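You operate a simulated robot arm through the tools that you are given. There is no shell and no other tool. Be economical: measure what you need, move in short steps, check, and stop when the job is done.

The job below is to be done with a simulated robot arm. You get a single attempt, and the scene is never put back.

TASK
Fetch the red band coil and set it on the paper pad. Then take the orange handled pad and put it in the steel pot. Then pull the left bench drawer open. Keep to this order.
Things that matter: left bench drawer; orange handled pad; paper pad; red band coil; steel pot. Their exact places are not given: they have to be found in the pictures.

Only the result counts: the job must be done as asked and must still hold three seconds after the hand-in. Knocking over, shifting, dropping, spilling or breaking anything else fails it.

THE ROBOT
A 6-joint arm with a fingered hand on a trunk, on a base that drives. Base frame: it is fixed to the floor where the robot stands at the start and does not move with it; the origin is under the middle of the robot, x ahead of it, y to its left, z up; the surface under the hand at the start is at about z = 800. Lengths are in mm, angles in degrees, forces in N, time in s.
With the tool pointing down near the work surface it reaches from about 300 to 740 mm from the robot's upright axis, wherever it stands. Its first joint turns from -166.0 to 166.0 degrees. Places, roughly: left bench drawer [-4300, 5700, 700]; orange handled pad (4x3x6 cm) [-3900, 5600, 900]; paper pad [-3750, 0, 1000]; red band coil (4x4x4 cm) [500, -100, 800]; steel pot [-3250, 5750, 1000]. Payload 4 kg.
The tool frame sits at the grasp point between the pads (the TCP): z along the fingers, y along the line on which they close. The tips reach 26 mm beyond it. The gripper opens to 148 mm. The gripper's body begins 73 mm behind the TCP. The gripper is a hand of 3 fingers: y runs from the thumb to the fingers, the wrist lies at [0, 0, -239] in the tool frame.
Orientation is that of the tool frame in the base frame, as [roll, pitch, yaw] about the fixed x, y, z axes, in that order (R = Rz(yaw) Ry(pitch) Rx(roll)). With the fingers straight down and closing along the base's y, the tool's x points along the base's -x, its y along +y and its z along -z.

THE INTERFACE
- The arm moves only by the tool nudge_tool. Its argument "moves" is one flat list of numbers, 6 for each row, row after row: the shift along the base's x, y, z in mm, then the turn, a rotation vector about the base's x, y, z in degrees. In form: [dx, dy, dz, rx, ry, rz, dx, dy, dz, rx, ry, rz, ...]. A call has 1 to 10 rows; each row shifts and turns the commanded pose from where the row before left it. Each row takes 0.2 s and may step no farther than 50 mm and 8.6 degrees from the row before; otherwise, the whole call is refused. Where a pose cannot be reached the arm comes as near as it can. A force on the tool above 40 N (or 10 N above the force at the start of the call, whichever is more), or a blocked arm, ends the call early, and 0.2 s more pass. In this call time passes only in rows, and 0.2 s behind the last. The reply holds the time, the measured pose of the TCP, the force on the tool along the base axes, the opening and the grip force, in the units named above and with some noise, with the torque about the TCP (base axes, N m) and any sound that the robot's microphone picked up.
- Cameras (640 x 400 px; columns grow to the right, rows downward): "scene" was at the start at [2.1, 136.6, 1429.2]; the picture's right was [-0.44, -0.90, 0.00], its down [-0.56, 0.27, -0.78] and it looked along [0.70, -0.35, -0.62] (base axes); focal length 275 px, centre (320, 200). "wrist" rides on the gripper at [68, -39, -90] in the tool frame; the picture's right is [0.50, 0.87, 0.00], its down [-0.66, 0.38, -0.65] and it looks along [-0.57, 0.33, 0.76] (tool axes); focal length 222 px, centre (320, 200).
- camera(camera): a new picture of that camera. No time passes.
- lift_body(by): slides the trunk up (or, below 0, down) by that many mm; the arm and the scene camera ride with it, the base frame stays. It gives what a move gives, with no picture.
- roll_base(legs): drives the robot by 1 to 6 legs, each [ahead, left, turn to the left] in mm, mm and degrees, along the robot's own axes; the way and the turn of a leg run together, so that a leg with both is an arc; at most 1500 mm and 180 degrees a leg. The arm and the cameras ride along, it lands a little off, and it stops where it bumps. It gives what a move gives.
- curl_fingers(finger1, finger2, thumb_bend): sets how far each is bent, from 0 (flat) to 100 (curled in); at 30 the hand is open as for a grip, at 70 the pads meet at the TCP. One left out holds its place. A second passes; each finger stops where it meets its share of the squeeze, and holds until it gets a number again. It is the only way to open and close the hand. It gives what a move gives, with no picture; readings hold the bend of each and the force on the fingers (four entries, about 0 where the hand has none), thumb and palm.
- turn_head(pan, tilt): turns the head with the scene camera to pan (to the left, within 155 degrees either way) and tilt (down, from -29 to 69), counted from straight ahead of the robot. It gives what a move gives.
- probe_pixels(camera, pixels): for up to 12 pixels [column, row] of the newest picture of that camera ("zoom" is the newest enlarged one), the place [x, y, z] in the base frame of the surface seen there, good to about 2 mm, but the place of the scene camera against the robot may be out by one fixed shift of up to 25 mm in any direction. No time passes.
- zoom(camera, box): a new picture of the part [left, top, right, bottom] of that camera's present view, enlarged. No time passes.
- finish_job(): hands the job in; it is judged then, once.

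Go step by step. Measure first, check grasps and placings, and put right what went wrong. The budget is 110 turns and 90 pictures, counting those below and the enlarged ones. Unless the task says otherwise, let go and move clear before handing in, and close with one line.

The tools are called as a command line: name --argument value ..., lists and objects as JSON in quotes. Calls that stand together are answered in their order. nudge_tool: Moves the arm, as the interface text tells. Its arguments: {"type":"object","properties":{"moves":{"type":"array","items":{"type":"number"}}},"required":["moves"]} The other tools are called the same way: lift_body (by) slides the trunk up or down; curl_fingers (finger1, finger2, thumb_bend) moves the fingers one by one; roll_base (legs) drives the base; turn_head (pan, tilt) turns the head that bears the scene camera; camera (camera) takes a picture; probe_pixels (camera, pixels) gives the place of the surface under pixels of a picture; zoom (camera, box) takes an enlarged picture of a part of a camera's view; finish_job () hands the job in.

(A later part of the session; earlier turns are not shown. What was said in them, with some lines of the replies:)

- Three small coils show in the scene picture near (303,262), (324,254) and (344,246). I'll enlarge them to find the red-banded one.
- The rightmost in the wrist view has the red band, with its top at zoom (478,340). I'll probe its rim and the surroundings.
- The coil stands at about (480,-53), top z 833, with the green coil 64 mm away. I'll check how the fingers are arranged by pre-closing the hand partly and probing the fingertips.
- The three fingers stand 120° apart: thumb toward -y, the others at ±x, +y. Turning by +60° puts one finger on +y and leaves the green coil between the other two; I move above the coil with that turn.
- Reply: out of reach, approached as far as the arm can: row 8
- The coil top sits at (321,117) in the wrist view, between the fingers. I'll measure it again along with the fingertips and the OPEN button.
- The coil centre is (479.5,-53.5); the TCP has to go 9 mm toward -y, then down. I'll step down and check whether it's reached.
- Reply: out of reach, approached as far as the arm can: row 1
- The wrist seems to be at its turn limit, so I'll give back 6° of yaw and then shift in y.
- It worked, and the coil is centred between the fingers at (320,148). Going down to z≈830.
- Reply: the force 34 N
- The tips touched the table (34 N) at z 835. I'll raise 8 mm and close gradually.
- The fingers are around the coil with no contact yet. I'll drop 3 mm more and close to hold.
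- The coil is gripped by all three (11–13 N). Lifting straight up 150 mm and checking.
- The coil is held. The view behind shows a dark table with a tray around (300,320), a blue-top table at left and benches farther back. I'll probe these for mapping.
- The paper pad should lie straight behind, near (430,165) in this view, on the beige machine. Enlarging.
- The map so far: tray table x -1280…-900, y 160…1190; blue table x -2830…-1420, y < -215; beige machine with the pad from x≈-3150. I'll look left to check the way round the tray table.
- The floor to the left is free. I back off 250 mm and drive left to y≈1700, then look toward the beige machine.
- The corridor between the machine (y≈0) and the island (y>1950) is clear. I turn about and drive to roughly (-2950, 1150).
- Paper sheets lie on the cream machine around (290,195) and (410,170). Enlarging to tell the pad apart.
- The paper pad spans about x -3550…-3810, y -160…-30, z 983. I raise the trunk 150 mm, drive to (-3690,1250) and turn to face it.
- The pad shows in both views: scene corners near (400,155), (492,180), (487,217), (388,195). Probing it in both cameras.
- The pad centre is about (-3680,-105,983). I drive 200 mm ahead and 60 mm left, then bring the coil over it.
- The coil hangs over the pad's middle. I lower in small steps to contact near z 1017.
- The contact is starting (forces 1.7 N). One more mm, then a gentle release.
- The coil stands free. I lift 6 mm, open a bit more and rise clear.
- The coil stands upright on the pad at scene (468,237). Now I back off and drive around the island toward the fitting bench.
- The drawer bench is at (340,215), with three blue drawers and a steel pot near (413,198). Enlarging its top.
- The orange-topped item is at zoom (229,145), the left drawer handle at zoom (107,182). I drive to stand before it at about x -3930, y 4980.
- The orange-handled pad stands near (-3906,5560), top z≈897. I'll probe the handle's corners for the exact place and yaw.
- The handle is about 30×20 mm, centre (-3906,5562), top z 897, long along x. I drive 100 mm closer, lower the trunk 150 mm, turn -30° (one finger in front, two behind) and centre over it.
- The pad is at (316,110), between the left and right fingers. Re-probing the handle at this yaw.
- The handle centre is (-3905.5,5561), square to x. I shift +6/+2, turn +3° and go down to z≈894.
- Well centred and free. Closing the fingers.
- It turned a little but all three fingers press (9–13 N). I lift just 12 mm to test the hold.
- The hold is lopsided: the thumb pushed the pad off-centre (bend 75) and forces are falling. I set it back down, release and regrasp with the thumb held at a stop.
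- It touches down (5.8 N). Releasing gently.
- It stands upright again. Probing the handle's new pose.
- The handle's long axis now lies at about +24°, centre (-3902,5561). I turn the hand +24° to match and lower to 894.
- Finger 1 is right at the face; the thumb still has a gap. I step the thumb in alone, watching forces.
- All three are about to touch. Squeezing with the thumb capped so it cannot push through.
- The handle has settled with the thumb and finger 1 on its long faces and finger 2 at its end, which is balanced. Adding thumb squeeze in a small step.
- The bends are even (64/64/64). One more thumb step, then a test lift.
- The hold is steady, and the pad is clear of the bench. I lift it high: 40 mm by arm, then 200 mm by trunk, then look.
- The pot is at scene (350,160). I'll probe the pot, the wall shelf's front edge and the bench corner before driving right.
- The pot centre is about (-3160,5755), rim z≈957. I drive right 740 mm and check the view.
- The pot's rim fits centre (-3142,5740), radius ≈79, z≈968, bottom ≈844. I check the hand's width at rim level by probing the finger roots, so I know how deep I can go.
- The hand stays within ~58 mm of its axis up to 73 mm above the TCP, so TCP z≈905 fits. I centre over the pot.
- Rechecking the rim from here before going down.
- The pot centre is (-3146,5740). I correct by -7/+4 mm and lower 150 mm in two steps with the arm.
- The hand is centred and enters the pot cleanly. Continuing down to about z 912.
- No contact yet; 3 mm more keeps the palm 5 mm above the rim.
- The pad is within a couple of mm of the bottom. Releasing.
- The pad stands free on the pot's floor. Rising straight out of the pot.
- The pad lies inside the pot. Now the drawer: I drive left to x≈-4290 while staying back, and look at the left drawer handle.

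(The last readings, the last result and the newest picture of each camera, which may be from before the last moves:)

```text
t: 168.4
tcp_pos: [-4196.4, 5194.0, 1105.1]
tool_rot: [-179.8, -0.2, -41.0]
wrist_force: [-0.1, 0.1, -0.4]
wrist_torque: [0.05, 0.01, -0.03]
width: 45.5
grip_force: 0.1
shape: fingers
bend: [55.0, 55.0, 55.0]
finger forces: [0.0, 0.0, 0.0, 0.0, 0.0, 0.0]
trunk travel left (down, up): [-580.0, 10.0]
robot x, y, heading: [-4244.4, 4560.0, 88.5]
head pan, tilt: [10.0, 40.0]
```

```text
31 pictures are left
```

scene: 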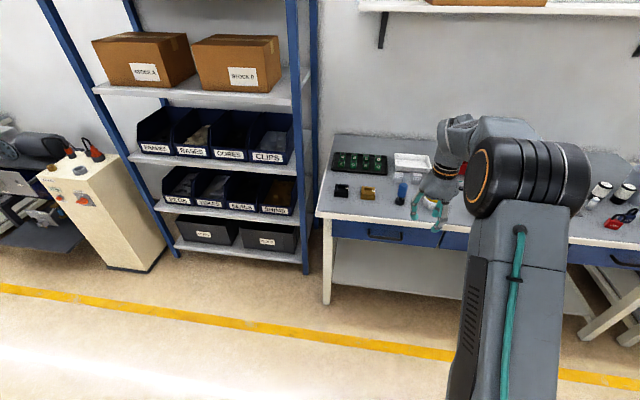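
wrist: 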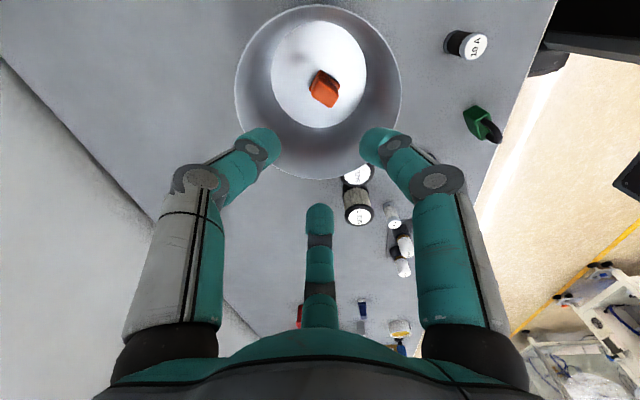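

zoom --camera "scene" --box '[320, 180, 460, 270]'

probe_pixels --camera "zoom" --pixels '[[220, 238], [240, 250], [290, 258], [340, 268], [370, 260], [300, 240], [120, 230], [500, 300], [300, 275], [200, 190], [295, 268]]'

```text
4.44 times, centred on (390, 225) of scene
```

zoom: 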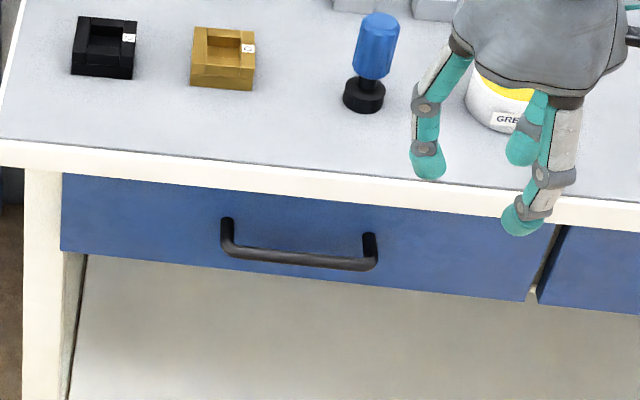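

```text
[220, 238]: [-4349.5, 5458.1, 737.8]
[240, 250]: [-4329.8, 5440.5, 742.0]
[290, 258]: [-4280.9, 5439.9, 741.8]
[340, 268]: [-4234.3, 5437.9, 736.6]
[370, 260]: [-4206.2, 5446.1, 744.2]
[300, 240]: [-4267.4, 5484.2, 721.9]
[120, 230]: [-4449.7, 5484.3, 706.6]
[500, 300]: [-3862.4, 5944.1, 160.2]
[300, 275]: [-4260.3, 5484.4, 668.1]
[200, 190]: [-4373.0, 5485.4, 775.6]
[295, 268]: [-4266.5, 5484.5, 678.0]
```

The handle bar spans x -4350…-4205 at y≈5442, z≈740, with ~34 mm free behind it. I turn the hand to point forward: yaw -19°, then pitch 90° about x.

nudge_tool --moves '[0, 0, 0, 0, 0, -6.4, 0, 0, 0, 0, 0, -6.4, 0, 0, 0, 0, 0, -6.4, 0, 0, 0, 8.2, 0, 0, 0, 0, 0, 8.2, 0, 0, 0, 0, 0, 8.2, 0, 0, 0, 0, 0, 8.2, 0, 0, 0, 0, 0, 8.2, 0, 0]'

nudge_tool --moves '[0, 0, 0, 8.2, 0, 0, 0, 0, 0, 8.2, 0, 0, 0, 0, 0, 8.2, 0, 0, 0, 0, 0, 8.2, 0, 0, 0, 0, 0, 8.2, 0, 0, 0, 0, 0, 7.8, 0, 0]'

```text
t: 170.2
tcp_pos: [-4199.8, 5197.9, 1114.1]
tool_rot: [-156.3, 34.0, -52.9]
wrist_force: [-0.4, 0.5, -0.2]
wrist_torque: [0.01, -0.01, -0.01]
width: 45.1
grip_force: 0.0
shape: fingers
bend: [55.0, 55.0, 55.0]
finger forces: [0.0, 0.1, 0.1, 0.1, 0.0, 0.1]
out of reach, approached as far as the arm can: row 8
trunk travel left (down, up): [-580.0, 10.0]
robot x, y, heading: [-4244.2, 4558.9, 88.3]
head pan, tilt: [10.0, 40.0]
```

```text
t: 171.6
tcp_pos: [-4201.3, 5200.1, 1114.0]
tool_rot: [-90.5, 60.1, -0.8]
wrist_force: [0.1, -0.1, -0.7]
wrist_torque: [0.01, 0.04, 0.02]
width: 45.8
grip_force: 0.2
shape: fingers
bend: [55.0, 55.0, 55.0]
finger forces: [0.0, 0.1, 0.0, 0.0, 0.0, 0.0]
out of reach, approached as far as the arm can: row 1
trunk travel left (down, up): [-580.0, 10.0]
robot x, y, heading: [-4244.9, 4561.2, 88.3]
head pan, tilt: [10.0, 40.0]
```

The hand now points at the bench with finger 1 below and the other two above. I lower the trunk 372 mm to handle height, shift the base left 75 mm and ahead 120 mm, then look.

lift_body --by -372

roll_base --legs '[[0, 0, 1.6], [120, 65, 0]]'

camera --camera "wrist"

camera --camera "scene"

```text
t: 175.2
tcp_pos: [-4202.1, 5199.2, 742.7]
tool_rot: [-90.5, 59.9, -0.8]
wrist_force: [0.0, -1.2, 0.2]
wrist_torque: [0.01, 0.05, 0.0]
width: 45.6
grip_force: 0.0
shape: fingers
bend: [55.0, 55.0, 55.0]
finger forces: [0.0, 0.0, 0.0, 0.0, 0.1, 0.0]
trunk travel left (down, up): [-208.0, 382.0]
robot x, y, heading: [-4243.9, 4557.2, 88.5]
head pan, tilt: [10.0, 40.0]
```

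```text
t: 176.8
tcp_pos: [-4282.0, 5318.7, 742.3]
tool_rot: [-90.5, 60.1, 1.0]
wrist_force: [-0.1, 0.4, -0.3]
wrist_torque: [0.02, 0.01, -0.03]
width: 45.5
grip_force: 0.0
shape: fingers
bend: [55.0, 55.0, 55.0]
finger forces: [0.0, 0.1, 0.1, 0.0, 0.1, 0.0]
trunk travel left (down, up): [-208.0, 382.0]
robot x, y, heading: [-4306.4, 4681.6, 90.1]
head pan, tilt: [10.0, 40.0]
```

```text
29 pictures are left
```

wrist: 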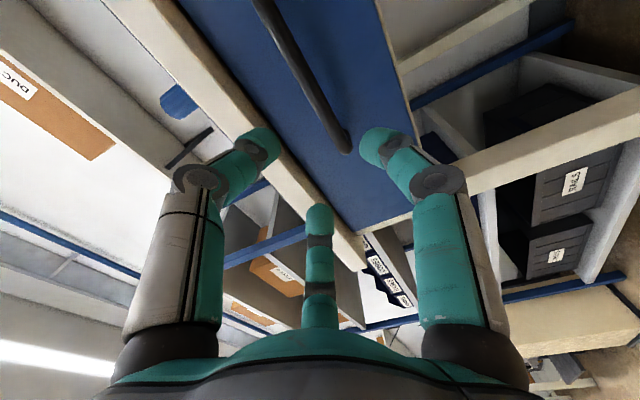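

```text
28 pictures are left
```

scene: 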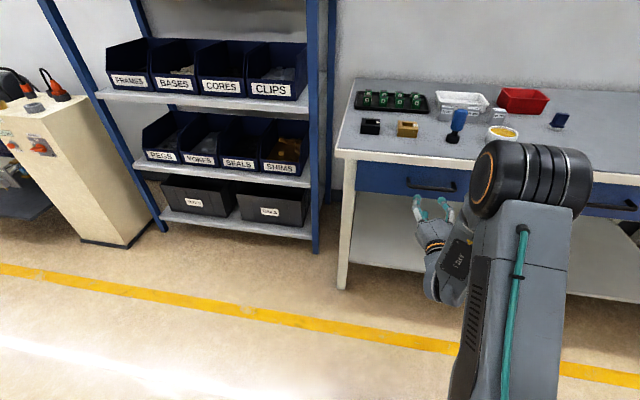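

The handle shows in the wrist view from (265,5) to (345,148). Probing it and the bench edge.

probe_pixels --camera "wrist" --pixels '[[280, 30], [300, 65], [320, 105], [335, 132], [344, 148], [360, 100], [220, 100], [245, 80], [215, 85], [290, 60]]'

```text
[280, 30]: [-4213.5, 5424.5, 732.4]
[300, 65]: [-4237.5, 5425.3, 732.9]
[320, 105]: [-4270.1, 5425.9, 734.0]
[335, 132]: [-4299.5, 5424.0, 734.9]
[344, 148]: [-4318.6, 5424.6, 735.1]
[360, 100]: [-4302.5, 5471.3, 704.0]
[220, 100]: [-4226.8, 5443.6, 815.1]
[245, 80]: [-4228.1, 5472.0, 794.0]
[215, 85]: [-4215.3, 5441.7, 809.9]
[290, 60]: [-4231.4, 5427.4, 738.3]
```

By the wrist camera the bar is centred at y≈5430, z≈733, face at y 5471, and the bench lip starts at z≈795. I open the fingers a bit more and bring the TCP to just in front of the bar first.

curl_fingers --finger1 44 --finger2 42 --thumb_bend 42

nudge_tool --moves '[10, 20, -4, 0, 0, 0, 10, 20, -4, 0, 0, 0, 0, 15, 0, 0, 0, 0]'

camera --camera "wrist"

```text
t: 177.8
tcp_pos: [-4280.0, 5317.8, 743.7]
tool_rot: [-90.5, 60.0, 1.1]
wrist_force: [-0.7, -0.2, 0.1]
wrist_torque: [0.01, -0.01, 0.02]
width: 84.8
grip_force: 0.2
shape: fingers
bend: [44.0, 42.0, 42.0]
finger forces: [0.0, 0.1, 0.0, 0.0, 0.0, 0.1]
trunk travel left (down, up): [-208.0, 382.0]
robot x, y, heading: [-4307.6, 4680.3, 90.3]
head pan, tilt: [10.0, 40.0]
```

```text
t: 178.7
tcp_pos: [-4262.9, 5371.2, 735.0]
tool_rot: [-90.3, 60.0, 1.0]
wrist_force: [0.0, -0.2, -0.1]
wrist_torque: [-0.02, 0.0, -0.01]
width: 84.9
grip_force: 0.1
shape: fingers
bend: [44.0, 42.0, 42.0]
finger forces: [0.0, 0.0, 0.0, 0.0, 0.1, 0.0]
trunk travel left (down, up): [-208.0, 382.0]
robot x, y, heading: [-4304.8, 4677.2, 90.2]
head pan, tilt: [10.0, 40.0]
```

```text
27 pictures are left
```

wrist: 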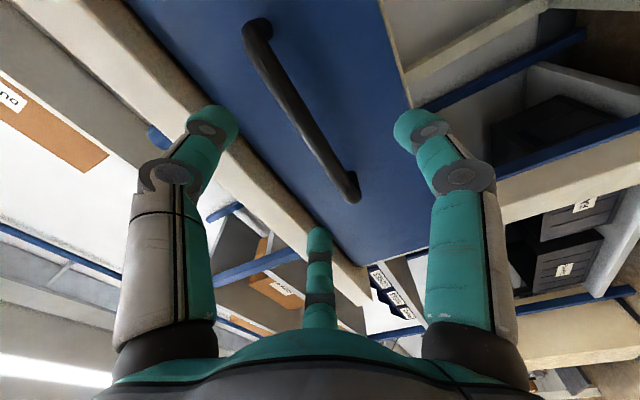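

probe_pixels --camera "wrist" --pixels '[[254, 40], [270, 65], [300, 115], [325, 155], [340, 185], [355, 195], [265, 25], [225, 125], [318, 240], [410, 125], [270, 200]]'

```text
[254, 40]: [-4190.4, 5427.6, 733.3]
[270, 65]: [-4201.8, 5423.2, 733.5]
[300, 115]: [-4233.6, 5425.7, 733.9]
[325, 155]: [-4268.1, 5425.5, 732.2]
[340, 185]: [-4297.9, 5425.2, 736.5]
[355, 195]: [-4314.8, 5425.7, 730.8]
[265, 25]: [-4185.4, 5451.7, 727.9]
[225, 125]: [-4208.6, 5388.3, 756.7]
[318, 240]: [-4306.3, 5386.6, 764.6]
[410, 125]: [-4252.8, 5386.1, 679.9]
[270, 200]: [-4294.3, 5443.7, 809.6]
```

The bar spans x -4190…-4320 at z≈733. I shift +7 in x and advance 52 mm so the fingers straddle the bar.

nudge_tool --moves '[7, 15, 0, 0, 0, 0, 0, 15, 0, 0, 0, 0, 0, 12, 0, 0, 0, 0, 0, 10, 0, 0, 0, 0]'

camera --camera "wrist"

```text
t: 179.7
tcp_pos: [-4253.4, 5426.0, 733.8]
tool_rot: [-90.4, 59.9, 1.0]
wrist_force: [-0.6, 0.1, 0.2]
wrist_torque: [0.0, -0.03, -0.01]
width: 84.6
grip_force: 0.1
shape: fingers
bend: [44.0, 42.0, 42.0]
finger forces: [0.0, 0.0, 0.0, 0.1, 0.0, 0.1]
trunk travel left (down, up): [-208.0, 382.0]
robot x, y, heading: [-4306.6, 4681.3, 90.1]
head pan, tilt: [10.0, 40.0]
```

```text
26 pictures are left
```

wrist: 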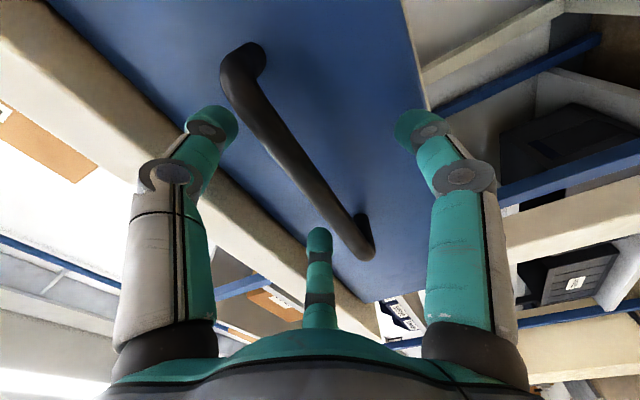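

No contact, and the bar lies between the fingers. Closing around it.

curl_fingers --finger1 60 --finger2 60 --thumb_bend 60

curl_fingers --finger1 85 --finger2 85 --thumb_bend 85

camera --camera "wrist"

```text
t: 180.7
tcp_pos: [-4254.0, 5426.0, 734.2]
tool_rot: [-90.6, 60.0, 1.0]
wrist_force: [-0.2, 1.4, 0.7]
wrist_torque: [-0.02, 0.02, -0.02]
width: 29.9
grip_force: 0.0
shape: fingers
bend: [60.0, 60.0, 60.0]
finger forces: [0.0, 0.0, 0.0, 0.1, 0.1, 0.0]
trunk travel left (down, up): [-208.0, 382.0]
robot x, y, heading: [-4305.0, 4675.7, 90.2]
head pan, tilt: [10.0, 40.0]
```

```text
t: 181.7
tcp_pos: [-4254.4, 5426.5, 737.4]
tool_rot: [-90.0, 59.9, 1.3]
wrist_force: [8.1, 1.7, 20.6]
wrist_torque: [0.07, -0.26, -0.1]
width: 0.1
grip_force: 16.1
shape: fingers
bend: [77.0, 77.0, 74.0]
finger forces: [0.0, 0.1, 0.1, 0.0, 32.6, 0.1]
trunk travel left (down, up): [-208.0, 382.0]
robot x, y, heading: [-4306.8, 4679.8, 90.3]
head pan, tilt: [10.0, 40.0]
```

```text
25 pictures are left
```

wrist: 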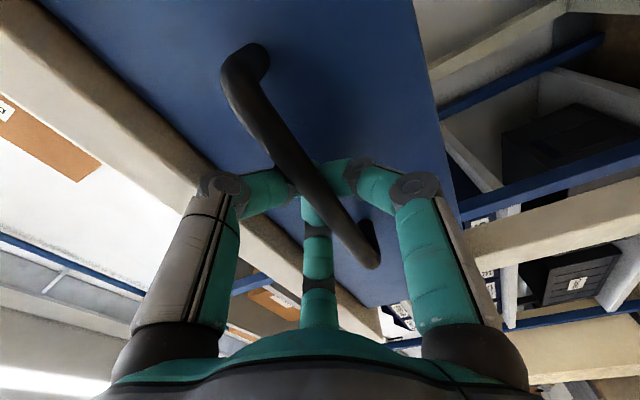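

The fingers are closed behind the bar with the thumb pressing on it from above; that is a hook. I ease the thumb slightly and pull gently.

curl_fingers --thumb_bend 72

nudge_tool --moves '[0, -8, 0, 0, 0, 0, 0, -10, 0, 0, 0, 0, 0, -12, 0, 0, 0, 0, 0, -15, 0, 0, 0, 0, 0, -15, 0, 0, 0, 0]'

camera --camera "wrist"

```text
t: 182.7
tcp_pos: [-4255.0, 5424.8, 735.2]
tool_rot: [-90.3, 60.0, 1.2]
wrist_force: [-0.5, -1.1, 18.5]
wrist_torque: [0.06, -0.34, -0.2]
width: 0.0
grip_force: 9.8
shape: fingers
bend: [77.0, 78.0, 66.0]
finger forces: [0.1, 0.0, 0.0, 0.0, 19.1, 0.0]
trunk travel left (down, up): [-208.0, 382.0]
robot x, y, heading: [-4304.7, 4677.7, 90.1]
head pan, tilt: [10.0, 40.0]
```

```text
t: 183.8
tcp_pos: [-4255.1, 5363.2, 736.4]
tool_rot: [-90.0, 60.0, 1.3]
wrist_force: [-3.3, -0.9, 22.9]
wrist_torque: [0.04, -0.44, -0.13]
width: 0.0
grip_force: 11.9
shape: fingers
bend: [77.0, 78.0, 67.0]
finger forces: [0.0, 0.1, 0.0, 0.0, 23.5, 0.1]
trunk travel left (down, up): [-208.0, 382.0]
robot x, y, heading: [-4306.6, 4678.8, 89.9]
head pan, tilt: [10.0, 40.0]
```

```text
24 pictures are left
```

wrist: 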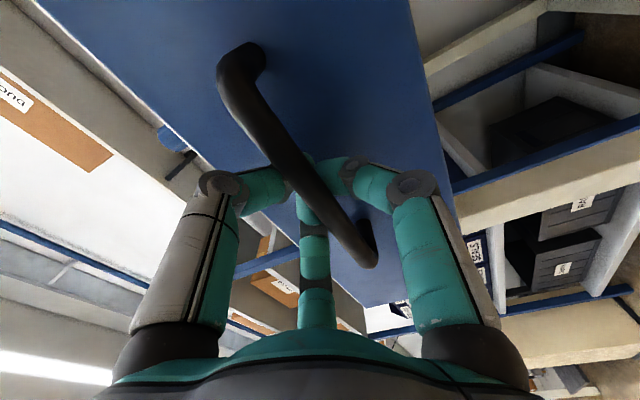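

The drawer is sliding out with the hand. Pulling farther.

nudge_tool --moves '[0, -15, 0, 0, 0, 0, 0, -15, 0, 0, 0, 0, 0, -15, 0, 0, 0, 0, 0, -15, 0, 0, 0, 0, 0, -15, 0, 0, 0, 0, 0, -15, 0, 0, 0, 0, 0, -15, 0, 0, 0, 0, 0, -15, 0, 0, 0, 0]'

camera --camera "scene"

```text
t: 185.7
tcp_pos: [-4253.4, 5249.7, 734.8]
tool_rot: [-90.0, 59.9, 1.6]
wrist_force: [-14.0, 1.7, 31.3]
wrist_torque: [0.06, -0.67, -0.12]
width: 0.1
grip_force: 16.7
shape: fingers
bend: [77.0, 78.0, 67.0]
finger forces: [0.1, 0.1, 0.0, 0.1, 32.1, 0.1]
out of reach, approached as far as the arm can: row 8
trunk travel left (down, up): [-208.0, 382.0]
robot x, y, heading: [-4305.6, 4676.2, 90.2]
head pan, tilt: [10.0, 40.0]
```

```text
23 pictures are left
```

scene: 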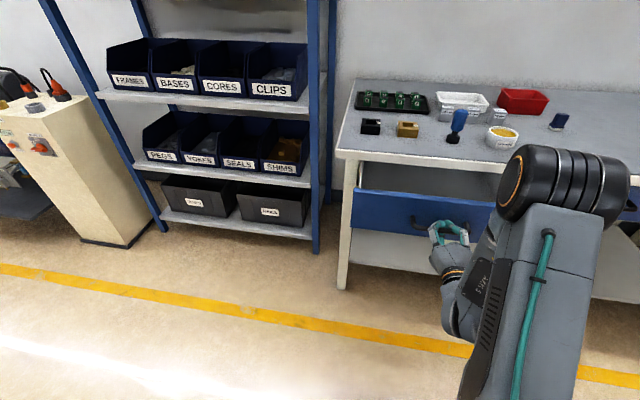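

The drawer is out about 175 mm. I ease the thumb and back the base 60 mm to open it well.

curl_fingers --thumb_bend 62

roll_base --legs '[[-60, 0, 0]]'

camera --camera "wrist"

```text
t: 186.7
tcp_pos: [-4252.7, 5252.4, 733.6]
tool_rot: [-90.7, 60.0, 0.8]
wrist_force: [-0.2, -0.1, 0.8]
wrist_torque: [0.01, -0.01, -0.01]
width: 8.2
grip_force: 0.2
shape: fingers
bend: [78.0, 80.0, 62.0]
finger forces: [0.1, 0.0, 0.1, 0.1, 0.2, 0.0]
trunk travel left (down, up): [-208.0, 382.0]
robot x, y, heading: [-4302.2, 4679.3, 90.2]
head pan, tilt: [10.0, 40.0]
```

```text
t: 187.6
tcp_pos: [-4251.1, 5191.3, 733.6]
tool_rot: [-90.6, 60.1, 1.0]
wrist_force: [-0.4, 1.2, 0.6]
wrist_torque: [-0.02, -0.01, 0.0]
width: 8.3
grip_force: 0.0
shape: fingers
bend: [78.0, 80.0, 62.0]
finger forces: [0.0, 0.1, 0.0, 0.0, 0.0, 0.0]
trunk travel left (down, up): [-208.0, 382.0]
robot x, y, heading: [-4309.1, 4617.8, 90.1]
head pan, tilt: [10.0, 40.0]
```

```text
22 pictures are left
```

wrist: 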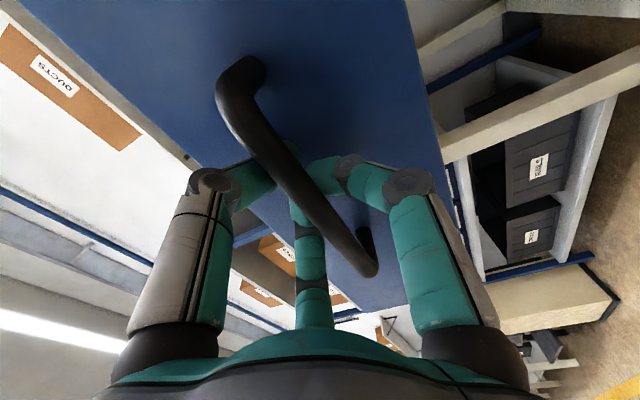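

The drawer still follows (about 235 mm out, no resistance). I check in the scene view.

turn_head --pan 5 --tilt 42

zoom --camera "scene" --box '[280, 60, 520, 260]'

```text
t: 188.3
tcp_pos: [-4251.8, 5192.6, 733.4]
tool_rot: [-90.5, 60.2, 1.0]
wrist_force: [-0.5, 0.1, 0.2]
wrist_torque: [0.02, -0.01, 0.02]
width: 8.6
grip_force: 0.0
shape: fingers
bend: [78.0, 80.0, 62.0]
finger forces: [0.1, 0.1, 0.0, 0.0, 0.2, 0.0]
trunk travel left (down, up): [-208.0, 382.0]
robot x, y, heading: [-4307.7, 4615.5, 90.1]
head pan, tilt: [5.0, 42.0]
```

```text
2.00 times, centred on (400, 160) of scene
```

zoom: 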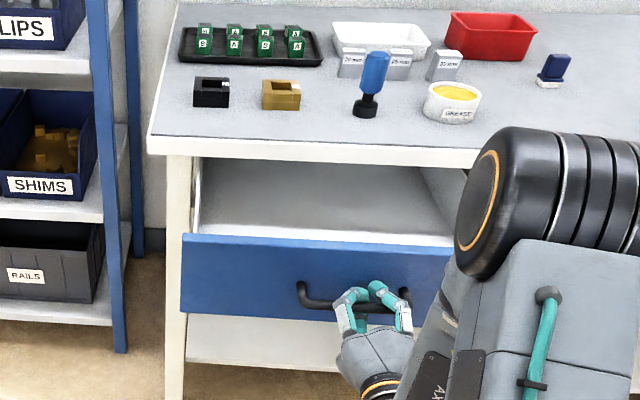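

It is clearly open. One more gentle 50 mm pull for margin, watching the force.

roll_base --legs '[[-50, 0, 0]]'

camera --camera "wrist"

```text
t: 189.2
tcp_pos: [-4252.2, 5141.0, 735.2]
tool_rot: [-90.6, 60.1, 1.0]
wrist_force: [-0.9, 1.3, -0.2]
wrist_torque: [0.0, 0.0, 0.04]
width: 8.5
grip_force: 0.0
shape: fingers
bend: [78.0, 80.0, 62.0]
finger forces: [0.0, 0.0, 0.1, 0.0, 0.0, 0.0]
trunk travel left (down, up): [-208.0, 382.0]
robot x, y, heading: [-4306.6, 4571.1, 90.3]
head pan, tilt: [5.0, 42.0]
```

```text
20 pictures are left
```

wrist: 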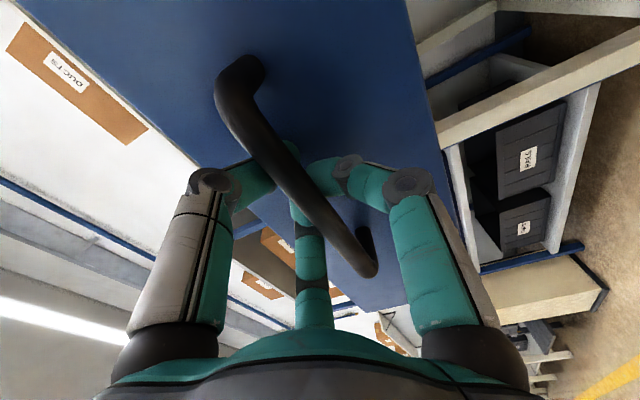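

About 285 mm out and unresisting; that's enough. I open the fingers and back straight away.

curl_fingers --finger1 43 --finger2 42 --thumb_bend 42

camera --camera "wrist"

```text
t: 190.2
tcp_pos: [-4251.5, 5141.6, 733.1]
tool_rot: [-90.5, 60.2, 1.0]
wrist_force: [-1.2, -0.8, -0.5]
wrist_torque: [0.04, 0.02, 0.04]
width: 86.3
grip_force: 0.0
shape: fingers
bend: [43.0, 42.0, 42.0]
finger forces: [0.0, 0.0, 0.0, 0.0, 0.1, 0.0]
trunk travel left (down, up): [-208.0, 382.0]
robot x, y, heading: [-4309.0, 4564.7, 90.0]
head pan, tilt: [5.0, 42.0]
```

```text
19 pictures are left
```

wrist: 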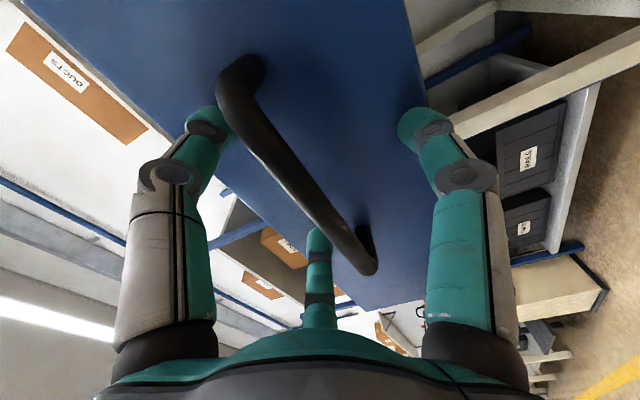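

roll_base --legs '[[-40, 0, 0]]'

camera --camera "wrist"

```text
t: 191.1
tcp_pos: [-4250.9, 5100.7, 733.7]
tool_rot: [-90.5, 60.1, 1.0]
wrist_force: [0.0, -0.1, -0.4]
wrist_torque: [0.01, 0.0, 0.0]
width: 86.0
grip_force: 0.1
shape: fingers
bend: [43.0, 42.0, 42.0]
finger forces: [0.0, 0.1, 0.0, 0.1, 0.0, 0.1]
trunk travel left (down, up): [-208.0, 382.0]
robot x, y, heading: [-4309.4, 4530.8, 90.1]
head pan, tilt: [5.0, 42.0]
```

```text
18 pictures are left
```

wrist: 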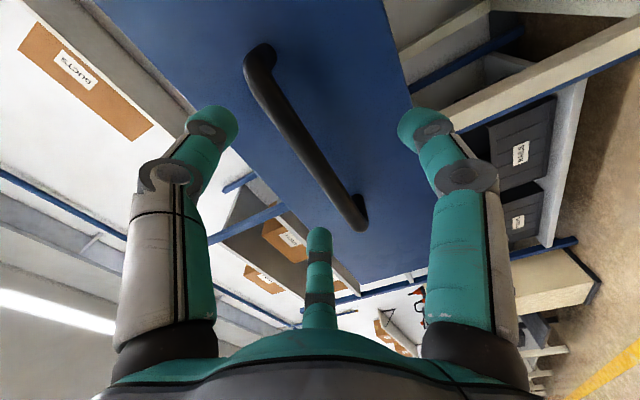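

The bar is slipping free of the fingers cleanly. Backing off another 250 mm and taking a last look at the bench.

roll_base --legs '[[-300, 0, 0]]'

turn_head --pan -25 --tilt 25

camera --camera "scene"

turn_head --pan 10 --tilt 30

camera --camera "scene"

```text
t: 193.1
tcp_pos: [-4251.6, 4804.7, 733.2]
tool_rot: [-90.6, 60.1, 1.0]
wrist_force: [-0.6, 0.1, 0.6]
wrist_torque: [0.0, 0.0, 0.01]
width: 86.4
grip_force: 0.1
shape: fingers
bend: [43.0, 42.0, 42.0]
finger forces: [0.0, 0.0, 0.0, 0.0, 0.0, 0.0]
trunk travel left (down, up): [-208.0, 382.0]
robot x, y, heading: [-4301.8, 4227.8, 90.2]
head pan, tilt: [5.0, 42.0]
```

```text
t: 194.1
tcp_pos: [-4252.0, 4804.6, 733.1]
tool_rot: [-90.6, 60.1, 0.9]
wrist_force: [0.0, 0.4, 0.2]
wrist_torque: [0.02, -0.01, 0.01]
width: 86.0
grip_force: 0.1
shape: fingers
bend: [43.0, 42.0, 42.0]
finger forces: [0.1, 0.0, 0.0, 0.0, 0.1, 0.0]
trunk travel left (down, up): [-208.0, 382.0]
robot x, y, heading: [-4311.4, 4231.5, 89.9]
head pan, tilt: [-25.0, 25.0]
```

```text
17 pictures are left
```

scene: 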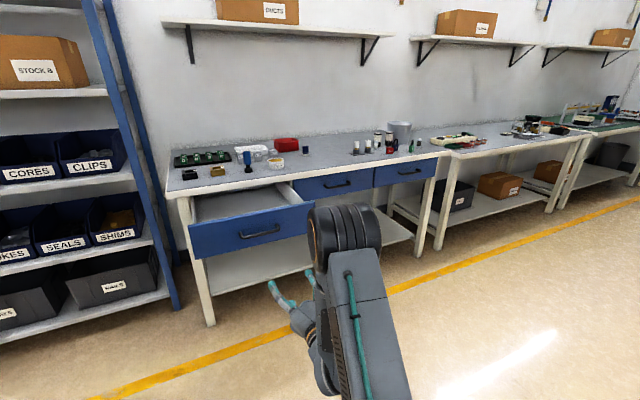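

```text
t: 195.1
tcp_pos: [-4251.5, 4805.1, 734.3]
tool_rot: [-90.5, 60.1, 1.1]
wrist_force: [-0.2, -1.2, 0.0]
wrist_torque: [-0.06, -0.02, 0.01]
width: 86.5
grip_force: 0.2
shape: fingers
bend: [43.0, 42.0, 42.0]
finger forces: [0.1, 0.0, 0.1, 0.0, 0.0, 0.1]
trunk travel left (down, up): [-208.0, 382.0]
robot x, y, heading: [-4305.3, 4231.8, 89.8]
head pan, tilt: [10.0, 30.0]
```

```text
16 pictures are left
```

scene: 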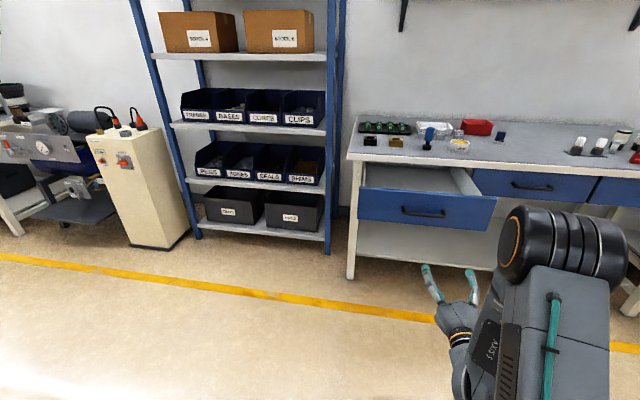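

The left drawer stands open at (427,205), everything on the bench is in place, and the hand is clear. Handing in.

finish_job

```text
The job is handed in.
```

The job is handed in: the red band coil is on the paper pad, the orange handled pad is in the steel pot, and the left bench drawer is open about 285 mm, done in that order.
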